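You operate a simulated robot arm through the tools that you are given. There is no shell and no other tool.

You are at the controls of a simulated robot arm. One attempt, no reset.

JOB
Test the mini yellow bobbin and set it on the pad that the tester's display names.
Fine: on the cone, tester slider in, press the green button, tester slider back out before lifting it. Leave the other bobbins. Where these are worked on the way, their far stop is far enough and under half their travel is too little: tester slider.

The check looks at the end state, three seconds after you hand in, the way a careful person would. Anything else that was tipped, shoved, dropped, spilled or broken makes it a failure.

ROBOT AND FRAMES
A 7-joint arm with a two-finger parallel gripper, fixed in place. Base frame: the origin is at the foot of the arm, x ahead of it, y to its left, z up; the work surface is at about z = 0. Units: mm, degrees, N and s.
With the tool pointing down near the work surface it reaches from about 260 to 680 mm from the base axis. Its first joint turns from -166.0 to 166.0 degrees. Payload 2.5 kg.
The TCP is the grasp point between the finger pads, 30 mm short of the fingertips. In the tool frame z runs along the fingers and y along their closing line. The gripper opens to 94 mm. The fingers are 28 mm wide and 10 mm thick; the gripper's body (50 by 96 mm) begins 55 mm behind the TCP.
Orientation is that of the tool frame in the base frame, as a unit quaternion [x, y, z, w]. With the fingers straight down and closing along the base's y, the tool's x points along the base's -x, its y along +y and its z along -z.

CONTROLS
- The arm moves only by the tool nudge_tool. Its argument "steps" is a list of rows, each a list of 7 numbers: the turn, a rotation vector about the base's x, y, z in degrees, then the shift along the base's x, y, z in mm, then the finger opening in mm, from 0 to 94. In form: [[ax, ay, az, dx, dy, dz, claw], ...]. A call has 1 to 20 rows; each row is the pose to reach, as a shift and turn from the pose commanded when the call began. Each row takes 0.2 s and may step no farther than 50 mm and 8.6 degrees from the row before; otherwise, or with a gripper value out of range, the whole call is refused. A pose out of reach is approached as far as the arm can. The call stops where the force on the tool passes 70 N (or 10 N more than at its start, if that is more) or the arm is blocked; 0.2 s more then pass. Each finger travels about 72 mm/s and halts on what it meets, pressing with about 44 N; the grip force reading is that of the motor and also rises with nothing between the fingers. The clock runs only during rows and for 0.2 s after the last one: add rows that repeat a pose to give the fingers time. The reply holds the time, the measured pose of the TCP, the force on the tool along the base axes, the opening and the grip force, in the units named above and with some noise, with the torque about the TCP (base axes, N m) and any sound that the robot's microphone picked up.
- Cameras (640 x 400 px; columns grow to the right, rows downward): "scene" is fixed at [400.5, -500.9, 751.3]; the picture's right is [0.92, -0.40, 0.00], its down [-0.28, -0.65, -0.71] and it looks along [0.28, 0.65, -0.71] (base axes); focal length 353 px, centre (320, 200). "wrist" rides on the gripper at [76, 14, -102] in the tool frame; the picture's right is [-0.18, 0.98, 0.00], its down [-0.75, -0.14, -0.64] and it looks along [-0.63, -0.12, 0.77] (tool axes); focal length 243 px, centre (320, 200). There is no depth. A picture from a camera that has moved, and an enlarged one, comes with that camera's place and axes in the base frame and with its lens.
- capture(camera): a new picture of that camera. It takes no simulated time.
- inspect(camera, box): a new picture of the part [left, top, right, bottom] of that camera's present view, enlarged. It takes no simulated time.
- hand_in(): hands the job in; it is judged then, once.

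Nothing tells you positions but the pictures and the camera data. Unless the task says otherwise, let go and move clear before handing in.

The tools are called after "Request:" as a command line: name --pt "numbers of a row" for each row, then --argument value for the rest, lists and objects as JSON in quotes. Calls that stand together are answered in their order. nudge_tool: Moves the arm, as the interface text tells. Its arguments: {"type":"object","properties":{"steps":{"type":"array","items":{"type":"array","items":{"type":"number"}}}},"required":["steps"]} The other tools are called the same way: capture (camera) takes a picture; inspect (camera, box) takes an enlarged picture of a part of a camera's view; hand_in () hands the job in.

At the start:

```text
time_s: 0.0
tcp_pos: [375.5, 134.4, 375.0]
orientation: [0.0, 1.0, 0.0, 0.0]
ft_force: [0.2, -0.2, 0.2]
moment: [-0.05, 0.03, -0.01]
opening: 94.0
grip_force: 0.0
```

scene: 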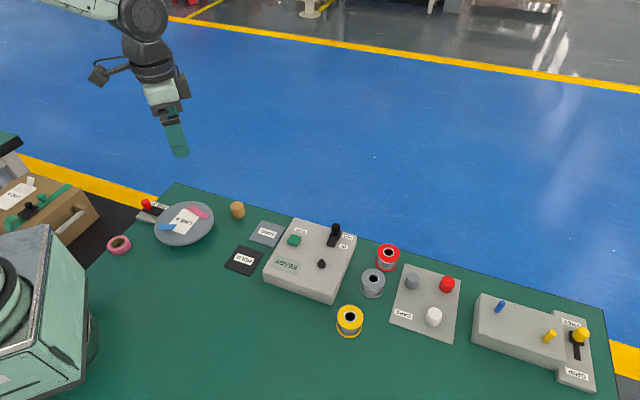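
wrist: 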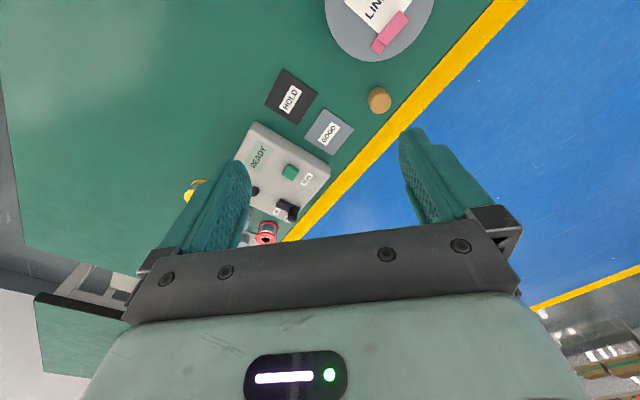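

I see a bench with a tester box (display READY), three bobbins (red, grey, yellow), a cone on the tester, and the pads HOLD and GOOD. I'll look closer before moving.

Request:
inspect --camera "scene" --box '[210, 190, 410, 315]'

Request:
inspect --camera "scene" --box '[320, 230, 480, 350]'

Request:
inspect --camera "scene" --box '[450, 280, 620, 400]'

Request:
inspect --camera "scene" --box '[90, 180, 290, 290]'

Request:
inspect --camera "wrist" --box '[180, 50, 400, 260]'

```text
3.20 times, centred on (310, 252) of scene
camera zoom: at [400.5, -500.9, 751.3], right [0.92, -0.4, 0.0], down [-0.28, -0.65, -0.71], along [0.28, 0.65, -0.71], focal length 1130 px, centre (352, 32)
```

zoom: 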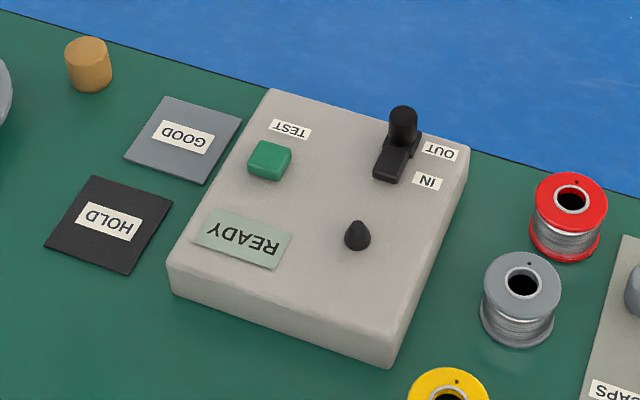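

```text
3.33 times, centred on (400, 290) of scene
camera zoom: at [400.5, -500.9, 751.3], right [0.92, -0.4, 0.0], down [-0.28, -0.65, -0.71], along [0.28, 0.65, -0.71], focal length 1178 px, centre (53, -100)
```

zoom: 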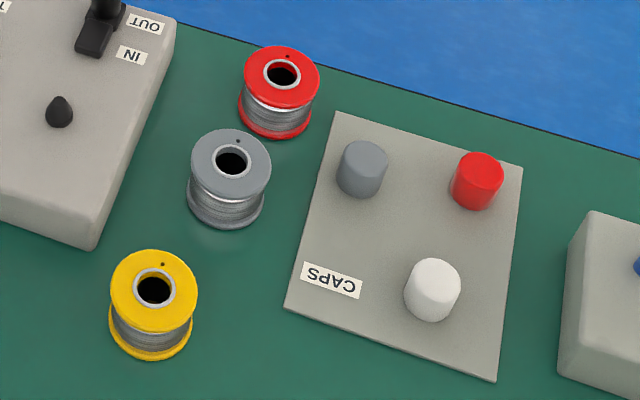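

```text
3.33 times, centred on (535, 340) of scene
camera zoom: at [400.5, -500.9, 751.3], right [0.92, -0.4, 0.0], down [-0.28, -0.65, -0.71], along [0.28, 0.65, -0.71], focal length 1178 px, centre (-397, -267)
```

zoom: 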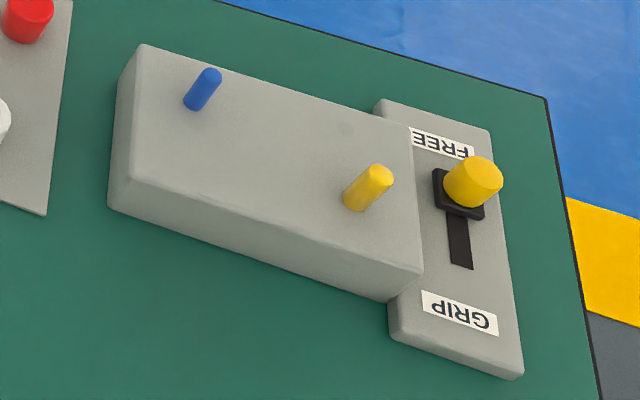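

```text
3.20 times, centred on (190, 235) of scene
camera zoom: at [400.5, -500.9, 751.3], right [0.92, -0.4, 0.0], down [-0.28, -0.65, -0.71], along [0.28, 0.65, -0.71], focal length 1130 px, centre (736, 88)
```

zoom: 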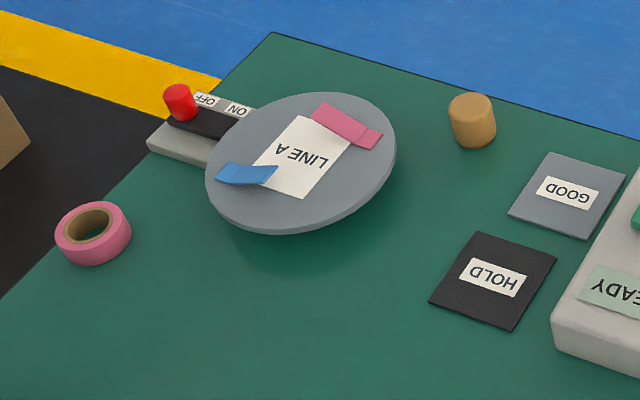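

```text
1.90 times, centred on (290, 155) of wrist
camera zoom: at [299.8, 150.7, 477.4], right [0.18, 0.98, 0.0], down [0.75, -0.14, 0.64], along [0.63, -0.12, -0.77], focal length 462 px, centre (377, 286)
```

zoom: 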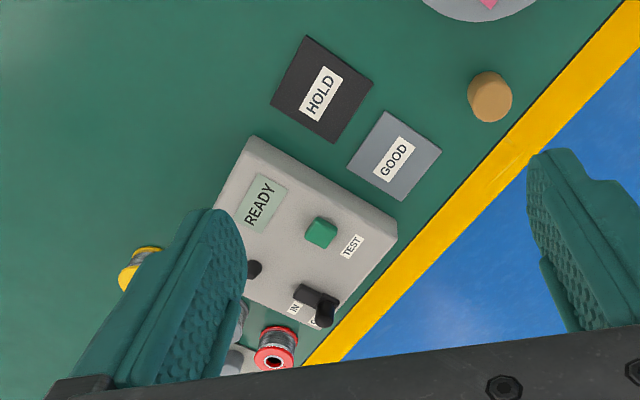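

The yellow bobbin appears to be at about (602, -201), roughly 56 mm across and 40 mm tall. The tester is turned about 45°, with the cone near (597, -58), the slider knob near (665, 8) at OUT and the green button near (562, 33). I'll move above the yellow bobbin with the gripper turned 45° and refine these positions with the wrist camera.

Request:
nudge_tool --pt "0 0 4.5 22 -33 -10 94" --pt "0 0 9 44 -66 -20 94" --pt "0 0 13.5 66 -99 -30 94" --pt "0 0 18 88 -132 -45 94" --pt "0 0 22.5 110 -165 -60 94" --pt "0 0 27 132 -198 -75 94" --pt "0 0 31.5 154 -231 -90 94" --pt "0 0 36 176 -264 -110 94" --pt "0 0 40.5 200 -297 -130 94" --pt "0 0 45 226 -335 -150 94" --pt "0 0 45 226 -335 -150 94"

```text
refused: row 10 steps farther than a row can; nothing moved
```

That call was refused because row 10 was slightly longer than a row can be. I'll send the same approach with smaller steps.

Request:
nudge_tool --pt "0 0 4.5 20 -30 -10 94" --pt "0 0 9 40 -60 -22 94" --pt "0 0 13.5 60 -90 -35 94" --pt "0 0 18 80 -120 -48 94" --pt "0 0 22.5 100 -150 -61 94" --pt "0 0 27 121 -181 -75 94" --pt "0 0 31.5 142 -212 -90 94" --pt "0 0 36 163 -243 -105 94" --pt "0 0 40.5 184 -274 -120 94" --pt "0 0 45 205 -305 -135 94" --pt "0 0 45 226 -335 -150 94" --pt "0 0 45 226 -335 -150 94"

Request:
capture --camera "wrist"

Request:
capture --camera "scene"

```text
time_s: 2.6
tcp_pos: [600.5, -196.7, 224.8]
orientation: [-0.382, 0.924, 0.0, 0.0]
ft_force: [-0.5, -0.5, 0.1]
moment: [-0.03, -0.04, -0.02]
opening: 93.9
grip_force: 0.0
```

```text
taken
camera wrist: at [537.7, -239.5, 327.2], right [-0.57, 0.82, 0.0], down [0.63, 0.43, 0.64], along [0.53, 0.36, -0.77], focal length 243 px, centre (320, 200)
```

wrist: 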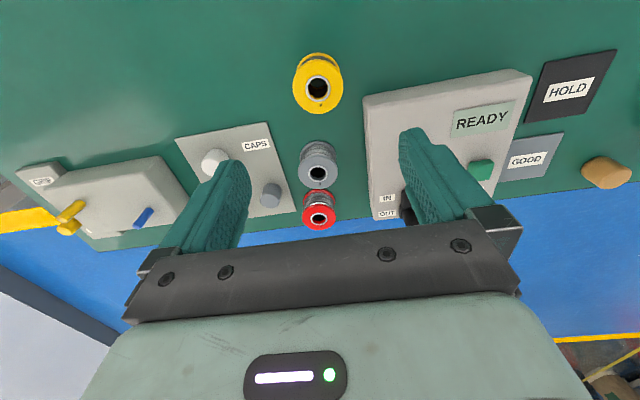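

```text
taken
```

scene: 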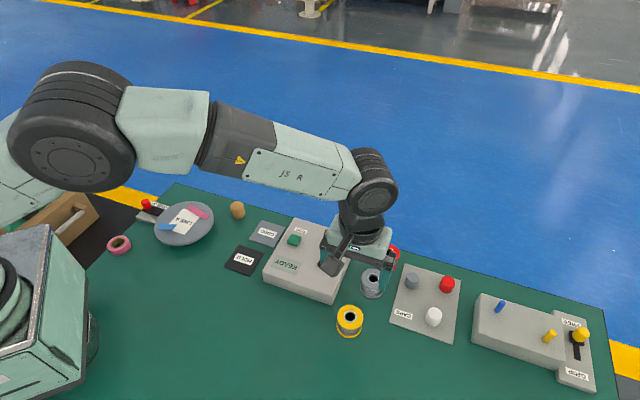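

The wrist view agrees with the estimate, putting the bobbin near (603, -198). I'll enlarge the bobbin and the tester for finer numbers.

Request:
inspect --camera "wrist" --box '[270, 40, 370, 125]'

Request:
inspect --camera "wrist" --box '[360, 50, 560, 230]'

Request:
inspect --camera "scene" --box '[310, 280, 390, 360]'

```text
4.71 times, centred on (320, 82) of wrist
camera zoom: at [537.7, -239.5, 327.2], right [-0.57, 0.82, 0.0], down [0.63, 0.43, 0.64], along [0.53, 0.36, -0.77], focal length 1142 px, centre (320, 753)
```

zoom: 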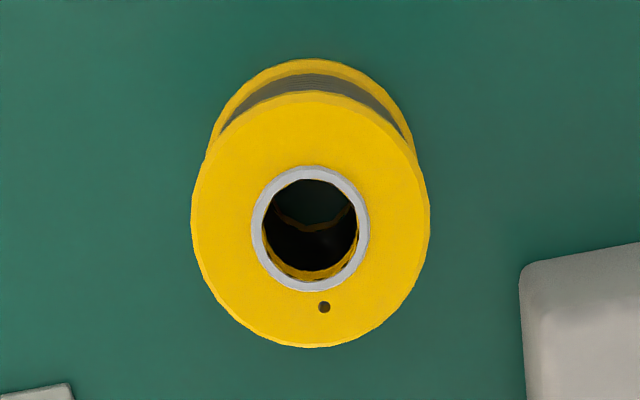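

```text
2.22 times, centred on (460, 140) of wrist
camera zoom: at [537.7, -239.5, 327.2], right [-0.57, 0.82, 0.0], down [0.63, 0.43, 0.64], along [0.53, 0.36, -0.77], focal length 539 px, centre (9, 333)
```

zoom: 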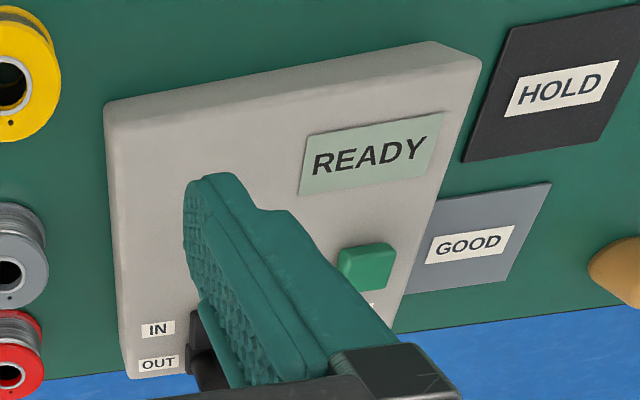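

```text
5.00 times, centred on (350, 320) of scene
camera zoom: at [400.5, -500.9, 751.3], right [0.92, -0.4, 0.0], down [-0.28, -0.65, -0.71], along [0.28, 0.65, -0.71], focal length 1766 px, centre (170, -400)
```

zoom: 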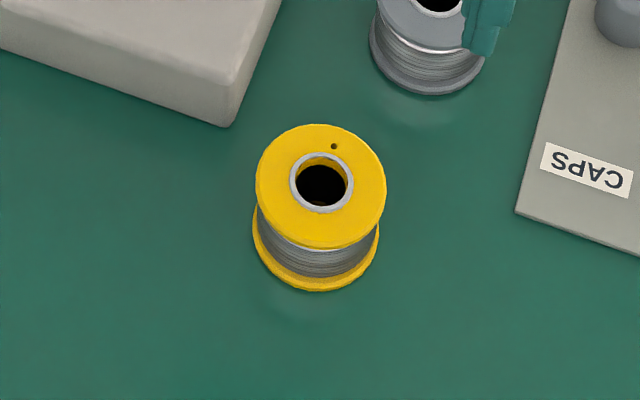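

The bobbin's top centre comes out at about (602.8, -198.5), with a height of about 37 mm. I'll hold still for a moment to see whether the arm settles on its commanded pose before descending.

Request:
nudge_tool --pt "0 0 0 0 0 0 94" --pt "0 0 0 0 0 0 94" --pt "0 0 0 0 0 0 94"

Request:
inspect --camera "wrist" --box '[270, 40, 370, 125]'

```text
time_s: 3.4
tcp_pos: [600.0, -196.0, 225.6]
orientation: [-0.383, 0.924, 0.0, 0.0]
ft_force: [-0.6, 0.4, -1.1]
moment: [0.06, -0.02, 0.0]
opening: 94.0
grip_force: 0.1
```

```text
4.71 times, centred on (320, 82) of wrist
camera zoom: at [537.5, -239.1, 327.4], right [-0.56, 0.83, 0.0], down [0.63, 0.43, 0.64], along [0.53, 0.36, -0.77], focal length 1142 px, centre (320, 753)
```

zoom: 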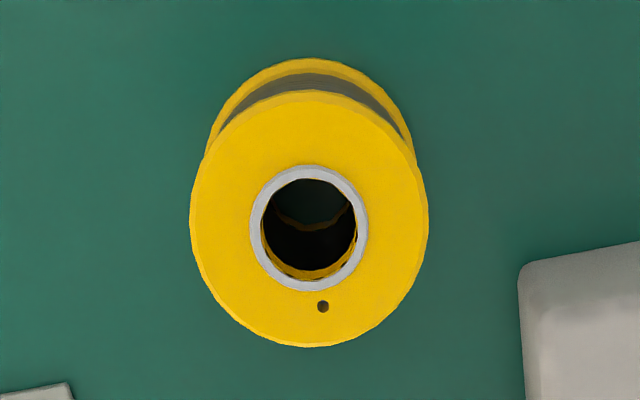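

There is a small steady offset between commanded and measured pose, so I'll steer by the measured pose and the pictures. I'll descend to a height of about 95 mm over the bobbin with a small correction and check again.

Request:
nudge_tool --pt "0 0 0 2.5 -2.5 -40 94" --pt "0 0 0 2.5 -2.5 -80 94" --pt "0 0 0 2.5 -2.5 -120 94" --pt "0 0 0 2.5 -2.5 -130 94" --pt "0 0 0 2.5 -2.5 -130 94" --pt "0 0 0 2.5 -2.5 -130 94"

Request:
capture --camera "wrist"

Request:
inspect --camera "scene" --box '[310, 260, 410, 360]'

```text
time_s: 4.8
tcp_pos: [606.1, -204.2, 96.7]
orientation: [-0.382, 0.924, 0.0, 0.0]
ft_force: [0.2, -0.3, 0.0]
moment: [0.01, 0.01, 0.0]
opening: 94.1
grip_force: 0.0
```

```text
taken
camera wrist: at [543.3, -246.7, 199.0], right [-0.56, 0.83, 0.0], down [0.63, 0.43, 0.64], along [0.53, 0.36, -0.77], focal length 243 px, centre (320, 200)
```

wrist: 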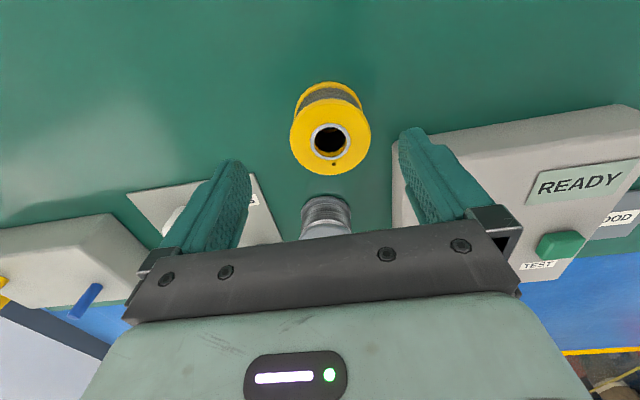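

```text
4.00 times, centred on (360, 310) of scene
camera zoom: at [400.5, -500.9, 751.3], right [0.92, -0.4, 0.0], down [-0.28, -0.65, -0.71], along [0.28, 0.65, -0.71], focal length 1413 px, centre (160, -240)
```

zoom: 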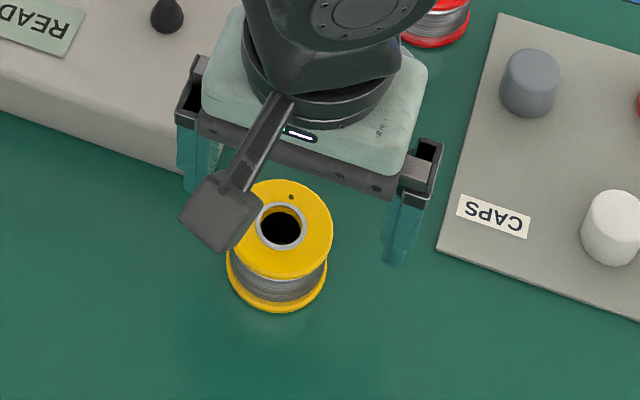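

The arm ended about 5 mm off to the +x, -y side of the bobbin. I'll correct by that amount at this height and check before descending.

Request:
nudge_tool --pt "0 0 0 -4.5 5 0 94" --pt "0 0 0 -4.5 5 0 94" --pt "0 0 0 -4.5 5 0 94"

Request:
inspect --camera "wrist" --box '[240, 60, 420, 180]'

```text
time_s: 5.6
tcp_pos: [602.2, -199.2, 96.3]
orientation: [-0.382, 0.924, -0.001, 0.0]
ft_force: [0.7, 0.7, -0.4]
moment: [0.03, 0.01, -0.03]
opening: 94.0
grip_force: 0.1
```

```text
3.33 times, centred on (330, 120) of wrist
camera zoom: at [538.5, -241.2, 198.5], right [-0.56, 0.83, 0.0], down [0.63, 0.43, 0.64], along [0.53, 0.36, -0.77], focal length 809 px, centre (287, 467)
```

zoom: 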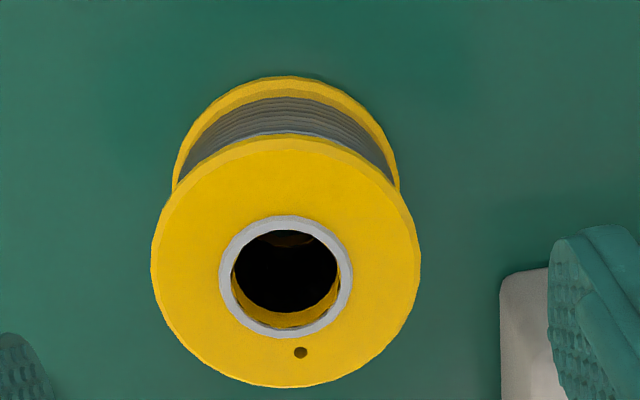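

The tool is now centred over the bobbin to within 1–2 mm. I'll narrow the opening slightly and descend until the fingertips are about 4 mm above the bench.

Request:
nudge_tool --pt "0 0 0 1.5 0.5 0 80" --pt "0 0 0 1.5 0.5 -20 80" --pt "0 0 0 1.5 0.5 -40 80" --pt "0 0 0 1.5 0.5 -55 80" --pt "0 0 0 1.5 0.5 -61 80" --pt "0 0 0 1.5 0.5 -61 80"

Request:
capture --camera "wrist"

Request:
inspect --camera "scene" --box '[310, 260, 410, 360]'

```text
time_s: 7.0
tcp_pos: [603.4, -196.6, 34.3]
orientation: [-0.382, 0.924, 0.0, -0.001]
ft_force: [0.2, -0.2, 0.2]
moment: [0.04, -0.01, -0.01]
opening: 80.1
grip_force: 0.0
```

```text
taken
camera wrist: at [539.3, -239.9, 136.9], right [-0.56, 0.83, 0.0], down [0.63, 0.43, 0.64], along [0.53, 0.36, -0.77], focal length 243 px, centre (320, 200)
```

wrist: 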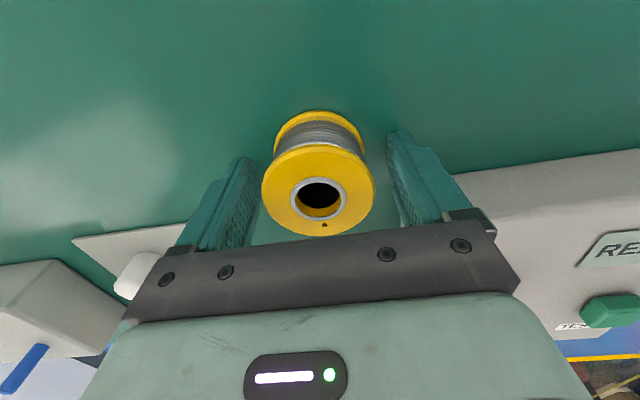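

```text
4.00 times, centred on (360, 310) of scene
camera zoom: at [400.5, -500.9, 751.3], right [0.92, -0.4, 0.0], down [-0.28, -0.65, -0.71], along [0.28, 0.65, -0.71], focal length 1413 px, centre (160, -240)
```

zoom: 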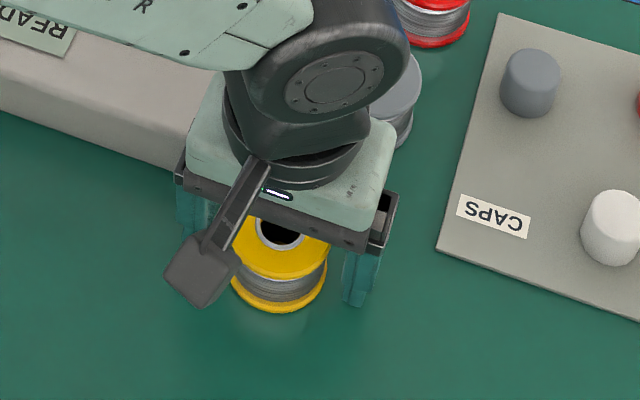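

The bobbin sits centred between the fingers. Closing on it now.

Request:
nudge_tool --pt "0 0 0 0 0 0 60" --pt "0 0 0 0 0 0 45" --pt "0 0 0 0 0 0 40" --pt "0 0 0 0 0 0 40"

Request:
capture --camera "wrist"

```text
time_s: 8.0
tcp_pos: [601.6, -196.6, 34.4]
orientation: [-0.383, 0.924, 0.0, 0.0]
ft_force: [0.7, -1.9, 1.4]
moment: [-0.06, -0.06, -0.03]
opening: 55.4
grip_force: 43.6
```

```text
taken
camera wrist: at [539.3, -240.1, 137.2], right [-0.56, 0.83, 0.0], down [0.63, 0.43, 0.64], along [0.53, 0.36, -0.77], focal length 243 px, centre (320, 200)
```

wrist: 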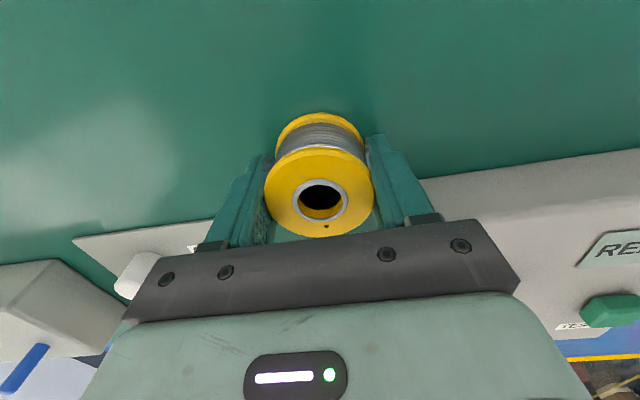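

Gripped at 55.4 mm. I'll lift straight up and look at the tester with the fingers narrowed, so the cone isn't hidden.

Request:
nudge_tool --pt "0 0 0 0 0 15 40" --pt "0 0 0 0 0 50 40" --pt "0 0 0 0 0 90 40" --pt "0 0 0 0 0 130 40" --pt "0 0 0 0 0 170 40" --pt "0 0 0 0 0 190 40" --pt "0 0 0 0 0 190 40" --pt "0 0 0 0 0 190 40"

Request:
capture --camera "wrist"

Request:
capture --camera "scene"

Request:
inspect --camera "wrist" --box '[350, 60, 540, 240]'

```text
time_s: 9.8
tcp_pos: [599.4, -198.0, 226.9]
orientation: [-0.383, 0.924, 0.0, 0.0]
ft_force: [-0.2, 0.1, -1.0]
moment: [0.0, 0.02, -0.01]
opening: 55.2
grip_force: 43.8
```

```text
taken
camera wrist: at [537.4, -239.9, 329.8], right [-0.56, 0.83, 0.0], down [0.63, 0.43, 0.64], along [0.53, 0.36, -0.77], focal length 243 px, centre (320, 200)
```

wrist: 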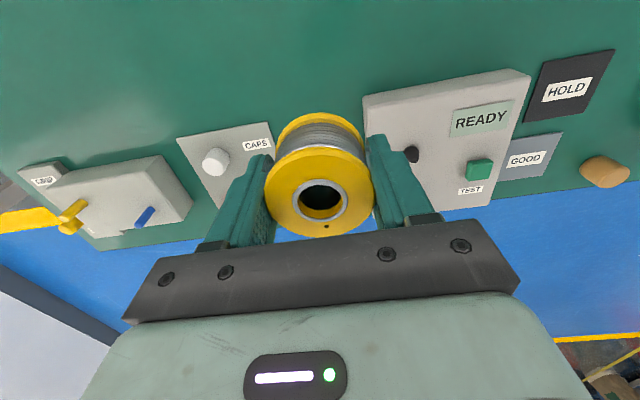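

```text
taken
```

scene: 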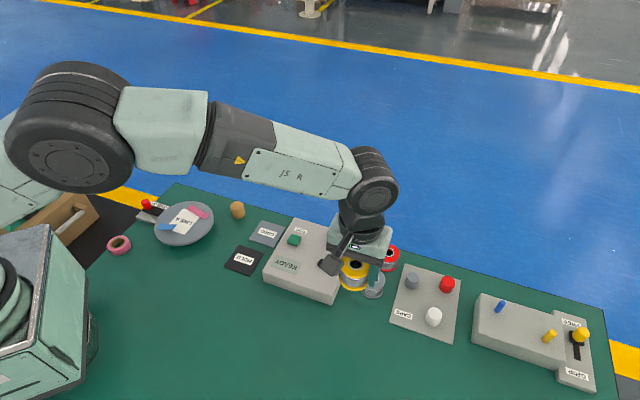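

```text
2.22 times, centred on (445, 150) of wrist
camera zoom: at [537.4, -239.9, 329.8], right [-0.56, 0.83, 0.0], down [0.63, 0.43, 0.64], along [0.53, 0.36, -0.77], focal length 539 px, centre (42, 311)
```

zoom: 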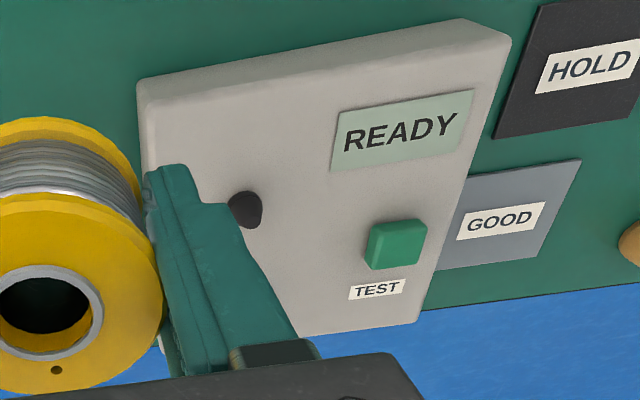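

The bobbin is held securely, and both views put the cone at about (598, -58). I'll move over the cone at height and look at it past the bobbin.

Request:
nudge_tool --pt "0 0 0 0 35 5 40" --pt "0 0 0 0 70 10 40" --pt "0 0 0 0 105 15 40" --pt "0 0 0 -1 139 20 40" --pt "0 0 0 -1 139 20 40" --pt "0 0 0 -1 139 20 40"

Request:
capture --camera "wrist"

Request:
inspect --camera "wrist" --box '[240, 20, 440, 145]'

Request:
capture --camera "scene"

```text
time_s: 11.2
tcp_pos: [599.2, -59.3, 243.1]
orientation: [-0.382, 0.924, 0.0, 0.001]
ft_force: [-0.3, -0.7, -1.5]
moment: [-0.01, -0.03, 0.03]
opening: 55.2
grip_force: 43.8
```

```text
taken
camera wrist: at [536.8, -101.7, 346.1], right [-0.56, 0.83, 0.0], down [0.63, 0.43, 0.64], along [0.53, 0.36, -0.77], focal length 243 px, centre (320, 200)
```

wrist: 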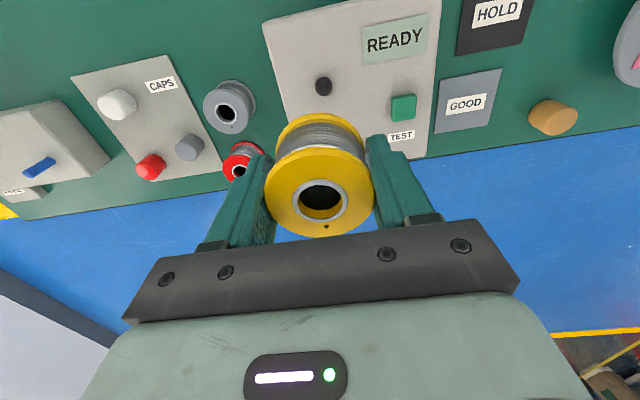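

```text
3.20 times, centred on (340, 82) of wrist
camera zoom: at [536.8, -101.7, 346.1], right [-0.56, 0.83, 0.0], down [0.63, 0.43, 0.64], along [0.53, 0.36, -0.77], focal length 776 px, centre (256, 576)
```

zoom: 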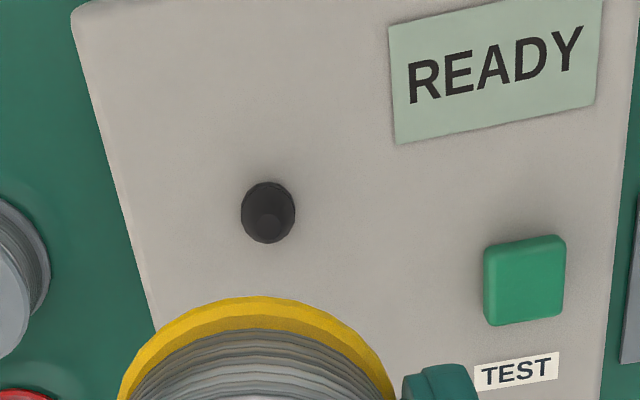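

```text
taken
```

scene: 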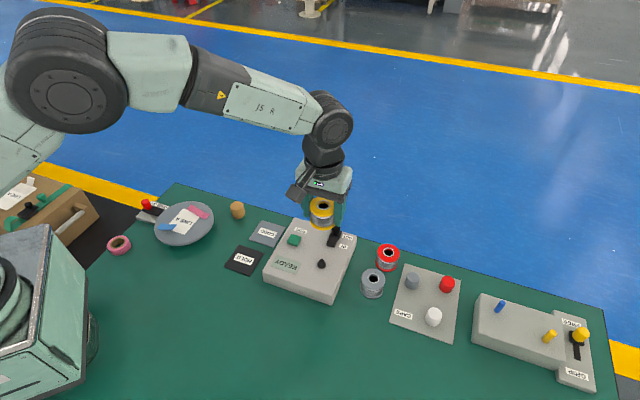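

The box top comes out at about z = 40, with the cone's base near (600, -53.4) and its tip near z = 62. I'll measure the bobbin's bore relative to the tool in the same view so I can align the two.

Request:
inspect --camera "wrist" --box '[250, 100, 390, 245]'

Request:
inspect --camera "scene" --box '[270, 180, 370, 300]'

```text
2.76 times, centred on (320, 172) of wrist
camera zoom: at [536.8, -101.7, 346.1], right [-0.56, 0.83, 0.0], down [0.63, 0.43, 0.64], along [0.53, 0.36, -0.77], focal length 669 px, centre (320, 276)
```

zoom: 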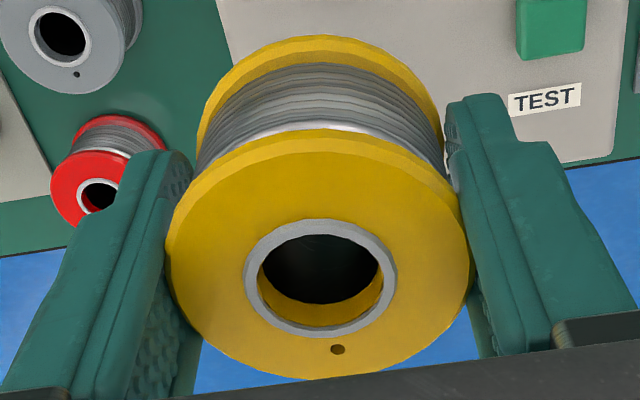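

```text
3.33 times, centred on (320, 240) of scene
camera zoom: at [400.5, -500.9, 751.3], right [0.92, -0.4, 0.0], down [-0.28, -0.65, -0.71], along [0.28, 0.65, -0.71], focal length 1178 px, centre (320, 67)
```

zoom: 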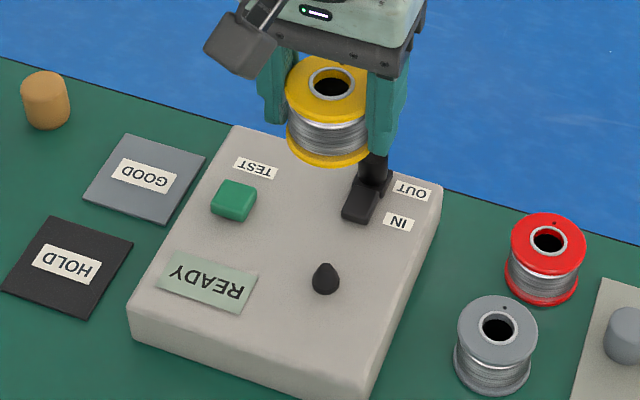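

The size-based estimates put the bobbin at about 46 mm tall and centred on the tool axis, and the cone about 4–5 mm in +y from it. I'll shift by that and lower partway, then re-check from both cameras.

Request:
nudge_tool --pt "0 0 0 -0.5 4.6 -10 40" --pt "0 0 0 -0.5 4.6 -40 40" --pt "0 0 0 -0.5 4.6 -60 40" --pt "0 0 0 -0.5 4.6 -60 40" --pt "0 0 0 -0.5 4.6 -60 40"

Request:
inspect --camera "wrist" --box '[240, 20, 440, 145]'

Request:
inspect --camera "scene" --box '[270, 180, 370, 300]'

```text
time_s: 12.4
tcp_pos: [598.4, -55.5, 183.5]
orientation: [-0.383, 0.924, 0.0, 0.001]
ft_force: [-0.7, -0.7, -1.0]
moment: [0.01, -0.03, 0.03]
opening: 55.2
grip_force: 43.5
```

```text
3.20 times, centred on (340, 82) of wrist
camera zoom: at [535.2, -97.7, 286.0], right [-0.56, 0.83, 0.0], down [0.63, 0.43, 0.64], along [0.53, 0.36, -0.77], focal length 776 px, centre (256, 576)
```

zoom: 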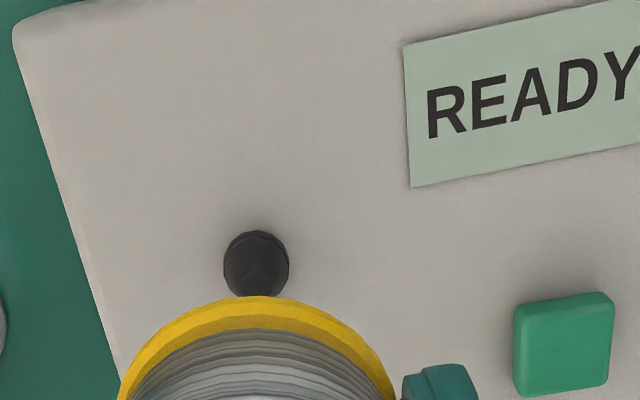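

```text
3.33 times, centred on (320, 240) of scene
camera zoom: at [400.5, -500.9, 751.3], right [0.92, -0.4, 0.0], down [-0.28, -0.65, -0.71], along [0.28, 0.65, -0.71], focal length 1178 px, centre (320, 67)
```

zoom: 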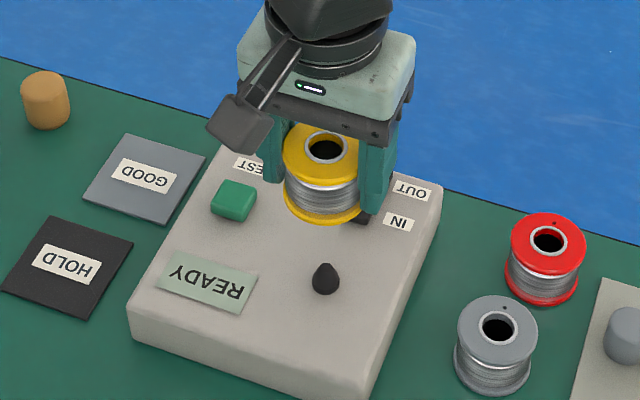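

Both cameras show the bobbin aligned with the cone, column for column. I'll lower to just above the cone tip and check again.

Request:
nudge_tool --pt "0 0 0 0.3 0.3 -25 40" --pt "0 0 0 0.3 0.3 -50 40" --pt "0 0 0 0.3 0.3 -70 40" --pt "0 0 0 0.3 0.3 -70 40"

Request:
inspect --camera "scene" --box '[280, 200, 370, 300]'

Request:
inspect --camera "wrist" --box '[240, 40, 440, 240]'

```text
time_s: 13.4
tcp_pos: [600.9, -54.9, 113.4]
orientation: [-0.382, 0.924, 0.001, -0.001]
ft_force: [0.8, 0.8, -1.1]
moment: [0.01, 0.01, 0.0]
opening: 55.3
grip_force: 44.1
```

```text
4.00 times, centred on (325, 250) of scene
camera zoom: at [400.5, -500.9, 751.3], right [0.92, -0.4, 0.0], down [-0.28, -0.65, -0.71], along [0.28, 0.65, -0.71], focal length 1413 px, centre (300, 0)
```

zoom: 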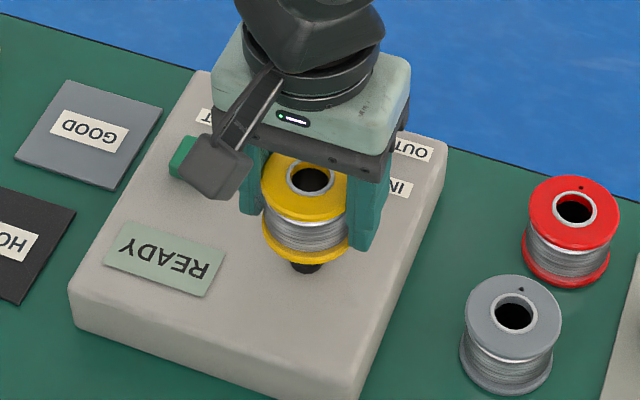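

```text
2.00 times, centred on (340, 140) of wrist
camera zoom: at [537.7, -96.8, 215.6], right [-0.56, 0.83, 0.0], down [0.63, 0.43, 0.64], along [0.53, 0.36, -0.77], focal length 485 px, centre (280, 320)
```

zoom: 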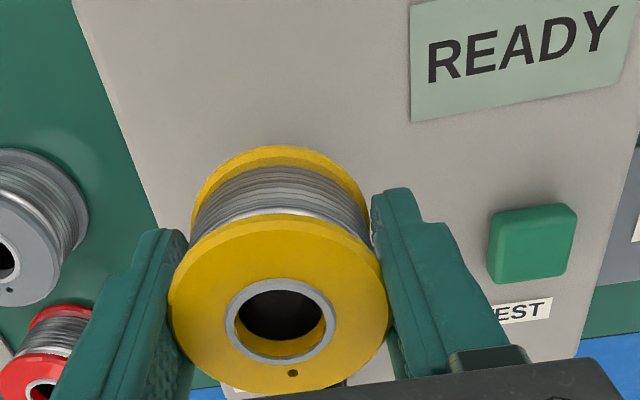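

The bobbin drifted about 2 mm in +x while descending. I'll zoom in on the gap to confirm this before correcting.

Request:
inspect --camera "scene" --box '[300, 230, 345, 275]'

```text
8.89 times, centred on (322, 252) of scene
camera zoom: at [400.5, -500.9, 751.3], right [0.92, -0.4, 0.0], down [-0.28, -0.65, -0.71], along [0.28, 0.65, -0.71], focal length 3140 px, centre (298, -267)
```

zoom: 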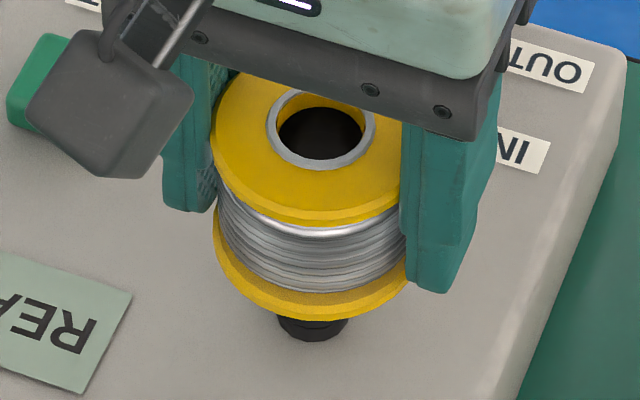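

The bobbin sits about 1.8 mm to the right of the cone in this view. I'll correct that and lower a little further.

Request:
nudge_tool --pt "0 0 0 -1.8 0.2 0 40" --pt "0 0 0 -1.8 0.2 -8 40" --pt "0 0 0 -1.8 0.2 -12 40" --pt "0 0 0 -1.8 0.2 -12 40"

Request:
inspect --camera "scene" --box '[300, 230, 345, 275]'

```text
time_s: 14.4
tcp_pos: [599.2, -52.3, 103.2]
orientation: [-0.383, 0.924, 0.0, 0.0]
ft_force: [-0.3, -0.3, -1.2]
moment: [0.05, 0.01, -0.01]
opening: 55.2
grip_force: 44.0
```

```text
8.89 times, centred on (322, 252) of scene
camera zoom: at [400.5, -500.9, 751.3], right [0.92, -0.4, 0.0], down [-0.28, -0.65, -0.71], along [0.28, 0.65, -0.71], focal length 3140 px, centre (298, -267)
```

zoom: 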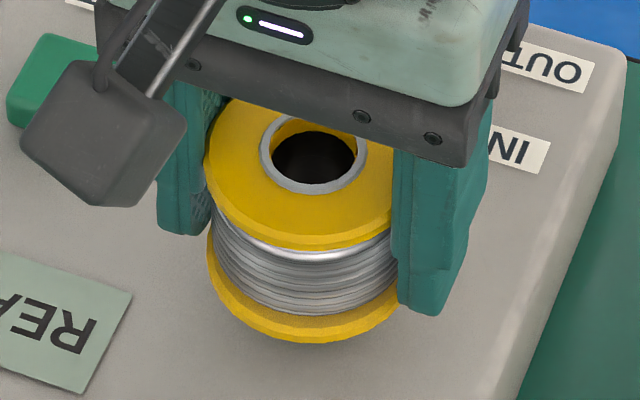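

The bobbin is now lined up with the cone. I'll lower slowly in small steps and watch the force.

Request:
nudge_tool --pt "0 0 0 0 -0.5 -4 40" --pt "0 0 0 0 -0.5 -8 40" --pt "0 0 0 0 -0.5 -12 40" --pt "0 0 0 0 -0.5 -12 40"

Request:
inspect --camera "scene" --box '[300, 230, 345, 275]'

```text
time_s: 15.4
tcp_pos: [597.5, -53.2, 90.0]
orientation: [-0.383, 0.924, 0.0, 0.001]
ft_force: [-0.2, -1.1, -0.9]
moment: [-0.02, -0.01, -0.02]
opening: 55.3
grip_force: 43.8
```

```text
8.89 times, centred on (322, 252) of scene
camera zoom: at [400.5, -500.9, 751.3], right [0.92, -0.4, 0.0], down [-0.28, -0.65, -0.71], along [0.28, 0.65, -0.71], focal length 3140 px, centre (298, -267)
```

zoom: 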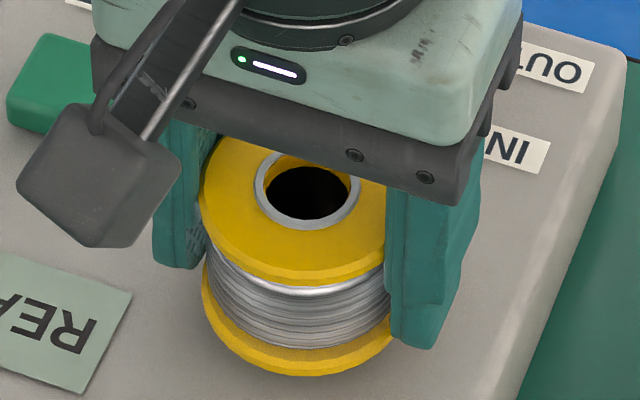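

The force is still negligible and the cone tip should now be inside the bore. I'll correct 1 mm to the right and keep lowering in small steps.

Request:
nudge_tool --pt "0 0 0 1.2 -0.3 -2 40" --pt "0 0 0 1.2 -0.3 -5 40" --pt "0 0 0 1.2 -0.3 -7 40" --pt "0 0 0 1.2 -0.3 -7 40"

Request:
inspect --camera "scene" --box '[300, 230, 345, 275]'

```text
time_s: 16.4
tcp_pos: [597.8, -53.3, 83.4]
orientation: [-0.383, 0.924, 0.0, 0.0]
ft_force: [0.2, 0.6, -1.7]
moment: [0.0, -0.02, -0.01]
opening: 55.5
grip_force: 44.1
```

```text
8.89 times, centred on (322, 252) of scene
camera zoom: at [400.5, -500.9, 751.3], right [0.92, -0.4, 0.0], down [-0.28, -0.65, -0.71], along [0.28, 0.65, -0.71], focal length 3140 px, centre (298, -267)
```

zoom: 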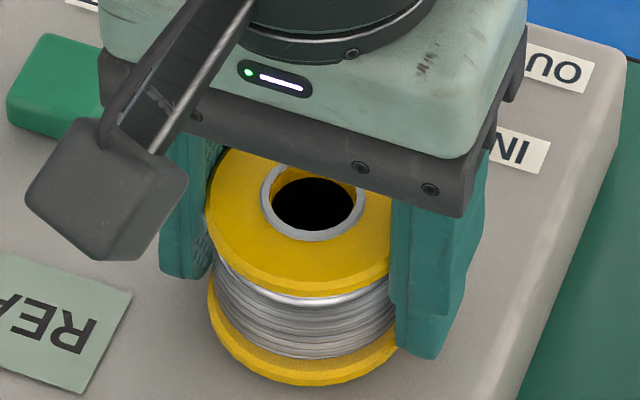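

Well aligned again, with still no contact. I'll continue down in finer steps.

Request:
nudge_tool --pt "0 0 0 0 0 -2 40" --pt "0 0 0 0 0 -4 40" --pt "0 0 0 0 0 -4 40"

Request:
inspect --camera "scene" --box '[300, 230, 345, 275]'

```text
time_s: 17.2
tcp_pos: [598.9, -53.5, 79.0]
orientation: [-0.382, 0.924, 0.0, 0.0]
ft_force: [-2.5, -0.4, 5.2]
moment: [0.05, -0.08, 0.03]
opening: 55.3
grip_force: 43.5
```

```text
8.89 times, centred on (322, 252) of scene
camera zoom: at [400.5, -500.9, 751.3], right [0.92, -0.4, 0.0], down [-0.28, -0.65, -0.71], along [0.28, 0.65, -0.71], focal length 3140 px, centre (298, -267)
```

zoom: 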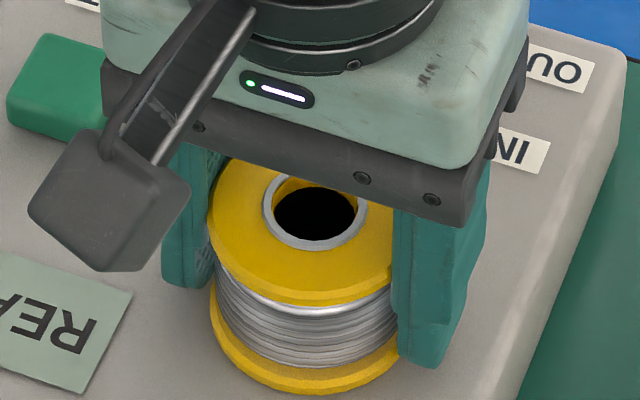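

A light contact has appeared: about 6 N upward and 2.5 N toward -x, as if the bore is brushing the cone's side. I'll ease in -x and lower a little more.

Request:
nudge_tool --pt "0 0 0 -0.8 0 0 40" --pt "0 0 0 -0.8 0 -1.5 40" --pt "0 0 0 -0.8 0 -1.5 40"

Request:
inspect --camera "scene" --box '[300, 230, 345, 275]'

```text
time_s: 18.0
tcp_pos: [598.5, -53.5, 79.4]
orientation: [-0.383, 0.924, -0.002, 0.002]
ft_force: [-3.1, -1.8, 25.8]
moment: [0.3, 0.0, 0.02]
opening: 55.3
grip_force: 43.8
```

```text
8.89 times, centred on (322, 252) of scene
camera zoom: at [400.5, -500.9, 751.3], right [0.92, -0.4, 0.0], down [-0.28, -0.65, -0.71], along [0.28, 0.65, -0.71], focal length 3140 px, centre (298, -267)
```

zoom: 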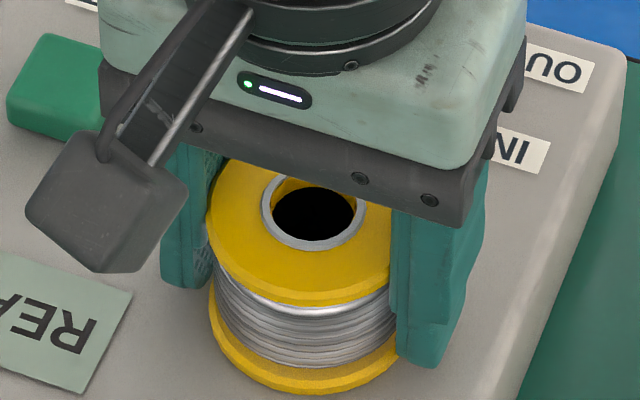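

The force is now about 26 N and almost purely vertical, with the height unchanged. The bobbin looks seated on the tester, with the top at about z = 45. I'll relieve the pressure by 1 mm and open the fingers.

Request:
nudge_tool --pt "0 0 0 0 0 1.2 40" --pt "0 0 0 0 0 1.2 57" --pt "0 0 0 0 0 1.2 62" --pt "0 0 0 0 0 1.2 76" --pt "0 0 0 0 0 1.2 76"

Request:
inspect --camera "scene" --box '[300, 230, 345, 275]'

Request:
capture --camera "wrist"

```text
time_s: 19.2
tcp_pos: [597.2, -52.4, 80.4]
orientation: [-0.383, 0.924, 0.0, -0.001]
ft_force: [0.0, 0.1, 0.4]
moment: [0.0, 0.02, -0.03]
opening: 75.8
grip_force: 0.0
```

```text
8.89 times, centred on (322, 252) of scene
camera zoom: at [400.5, -500.9, 751.3], right [0.92, -0.4, 0.0], down [-0.28, -0.65, -0.71], along [0.28, 0.65, -0.71], focal length 3140 px, centre (298, -267)
```

zoom: 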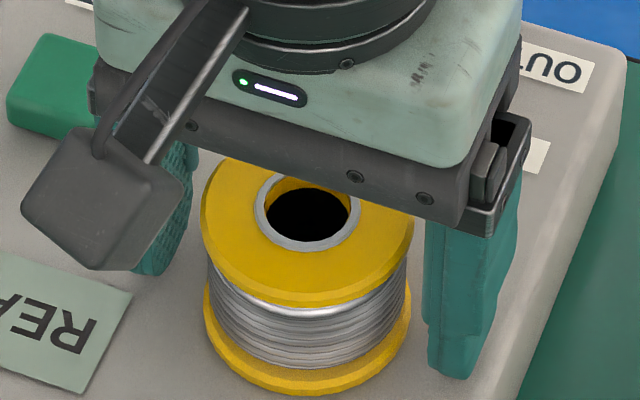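

```text
taken
camera wrist: at [535.0, -95.3, 182.0], right [-0.56, 0.83, 0.0], down [0.63, 0.43, 0.64], along [0.53, 0.36, -0.77], focal length 243 px, centre (320, 200)
```

wrist: 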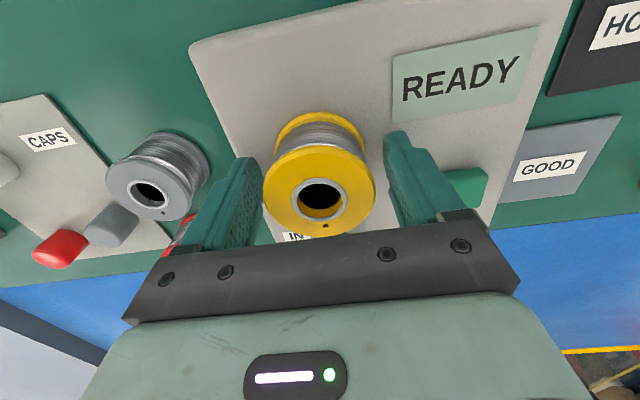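

The bobbin stands upright on the cone and free of the fingers. I'll lift straight up and then move toward the slider.

Request:
nudge_tool --pt "0 0 0 0 0 15 80" --pt "0 0 0 0 0 45 80" --pt "0 0 0 0 0 90 80" --pt "0 0 0 0 0 120 80" --pt "0 0 0 0 0 120 80" --pt "0 0 0 0 0 120 80"

Request:
capture --camera "scene"

Request:
capture --camera "wrist"

Request:
inspect --camera "scene" --box '[270, 200, 370, 300]'

```text
time_s: 20.6
tcp_pos: [596.8, -54.5, 197.8]
orientation: [-0.382, 0.924, 0.0, -0.001]
ft_force: [-0.1, 0.7, 0.4]
moment: [0.0, 0.0, 0.04]
opening: 80.0
grip_force: 0.0
```

```text
taken
```

scene: 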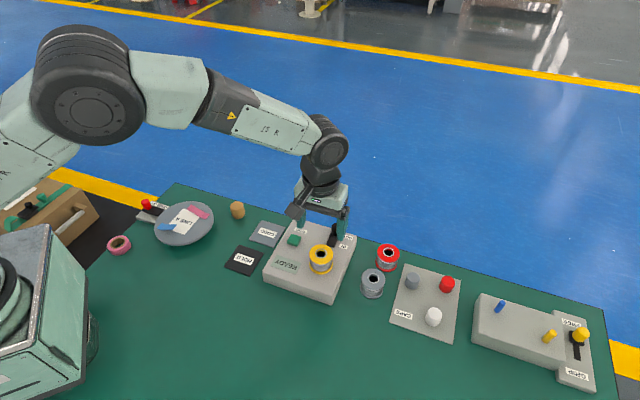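

```text
taken
camera wrist: at [534.1, -96.2, 300.6], right [-0.56, 0.83, 0.0], down [0.63, 0.43, 0.64], along [0.53, 0.36, -0.77], focal length 243 px, centre (320, 200)
```

wrist: 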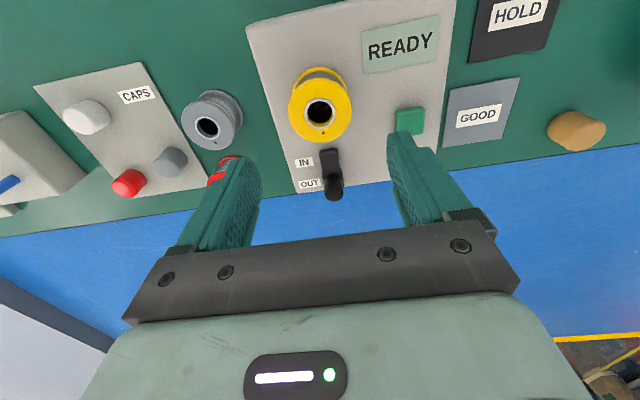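

```text
4.00 times, centred on (320, 250) of scene
camera zoom: at [400.5, -500.9, 751.3], right [0.92, -0.4, 0.0], down [-0.28, -0.65, -0.71], along [0.28, 0.65, -0.71], focal length 1413 px, centre (320, 0)
```

zoom: 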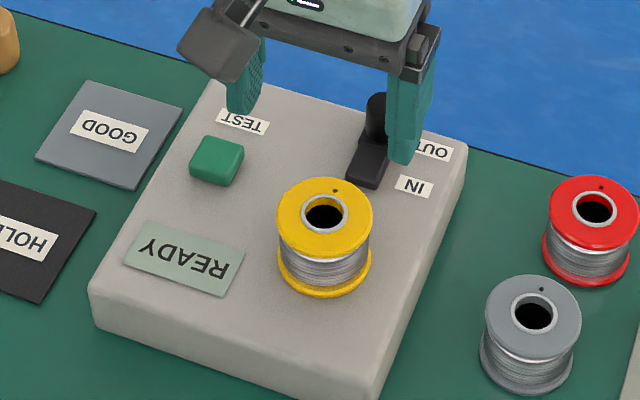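

The bobbin is standing cleanly on the cone. Next I'll look closely at the slider.

Request:
inspect --camera "wrist" --box '[270, 130, 400, 220]'

Request:
inspect --camera "wrist" --box '[280, 50, 370, 150]'

Request:
inspect --camera "scene" --box '[310, 210, 360, 260]'

```text
4.44 times, centred on (335, 175) of wrist
camera zoom: at [534.1, -96.2, 300.6], right [-0.56, 0.83, 0.0], down [0.63, 0.43, 0.64], along [0.53, 0.36, -0.77], focal length 1078 px, centre (253, 311)
```

zoom: 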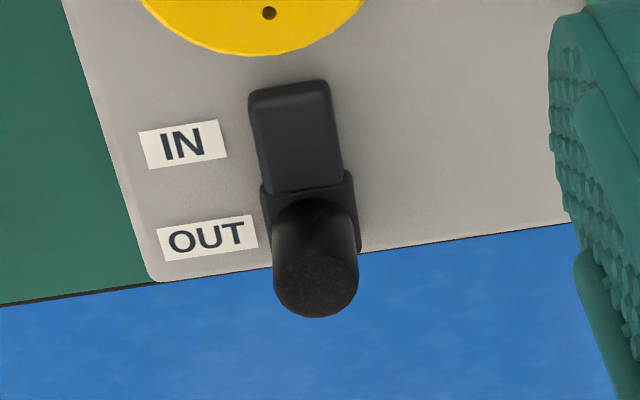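

```text
4.00 times, centred on (325, 100) of wrist
camera zoom: at [534.1, -96.2, 300.6], right [-0.56, 0.83, 0.0], down [0.63, 0.43, 0.64], along [0.53, 0.36, -0.77], focal length 970 px, centre (300, 600)
```

zoom: 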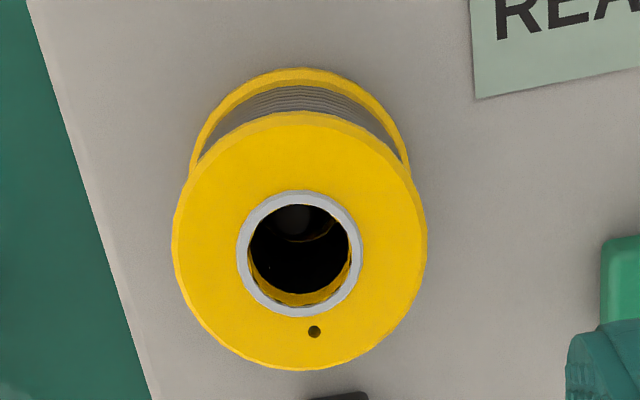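

```text
8.00 times, centred on (335, 235) of scene
camera zoom: at [400.5, -500.9, 751.3], right [0.92, -0.4, 0.0], down [-0.28, -0.65, -0.71], along [0.28, 0.65, -0.71], focal length 2826 px, centre (200, -80)
```

zoom: 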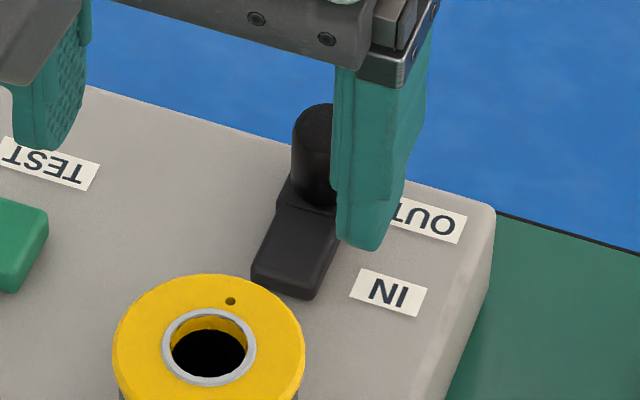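

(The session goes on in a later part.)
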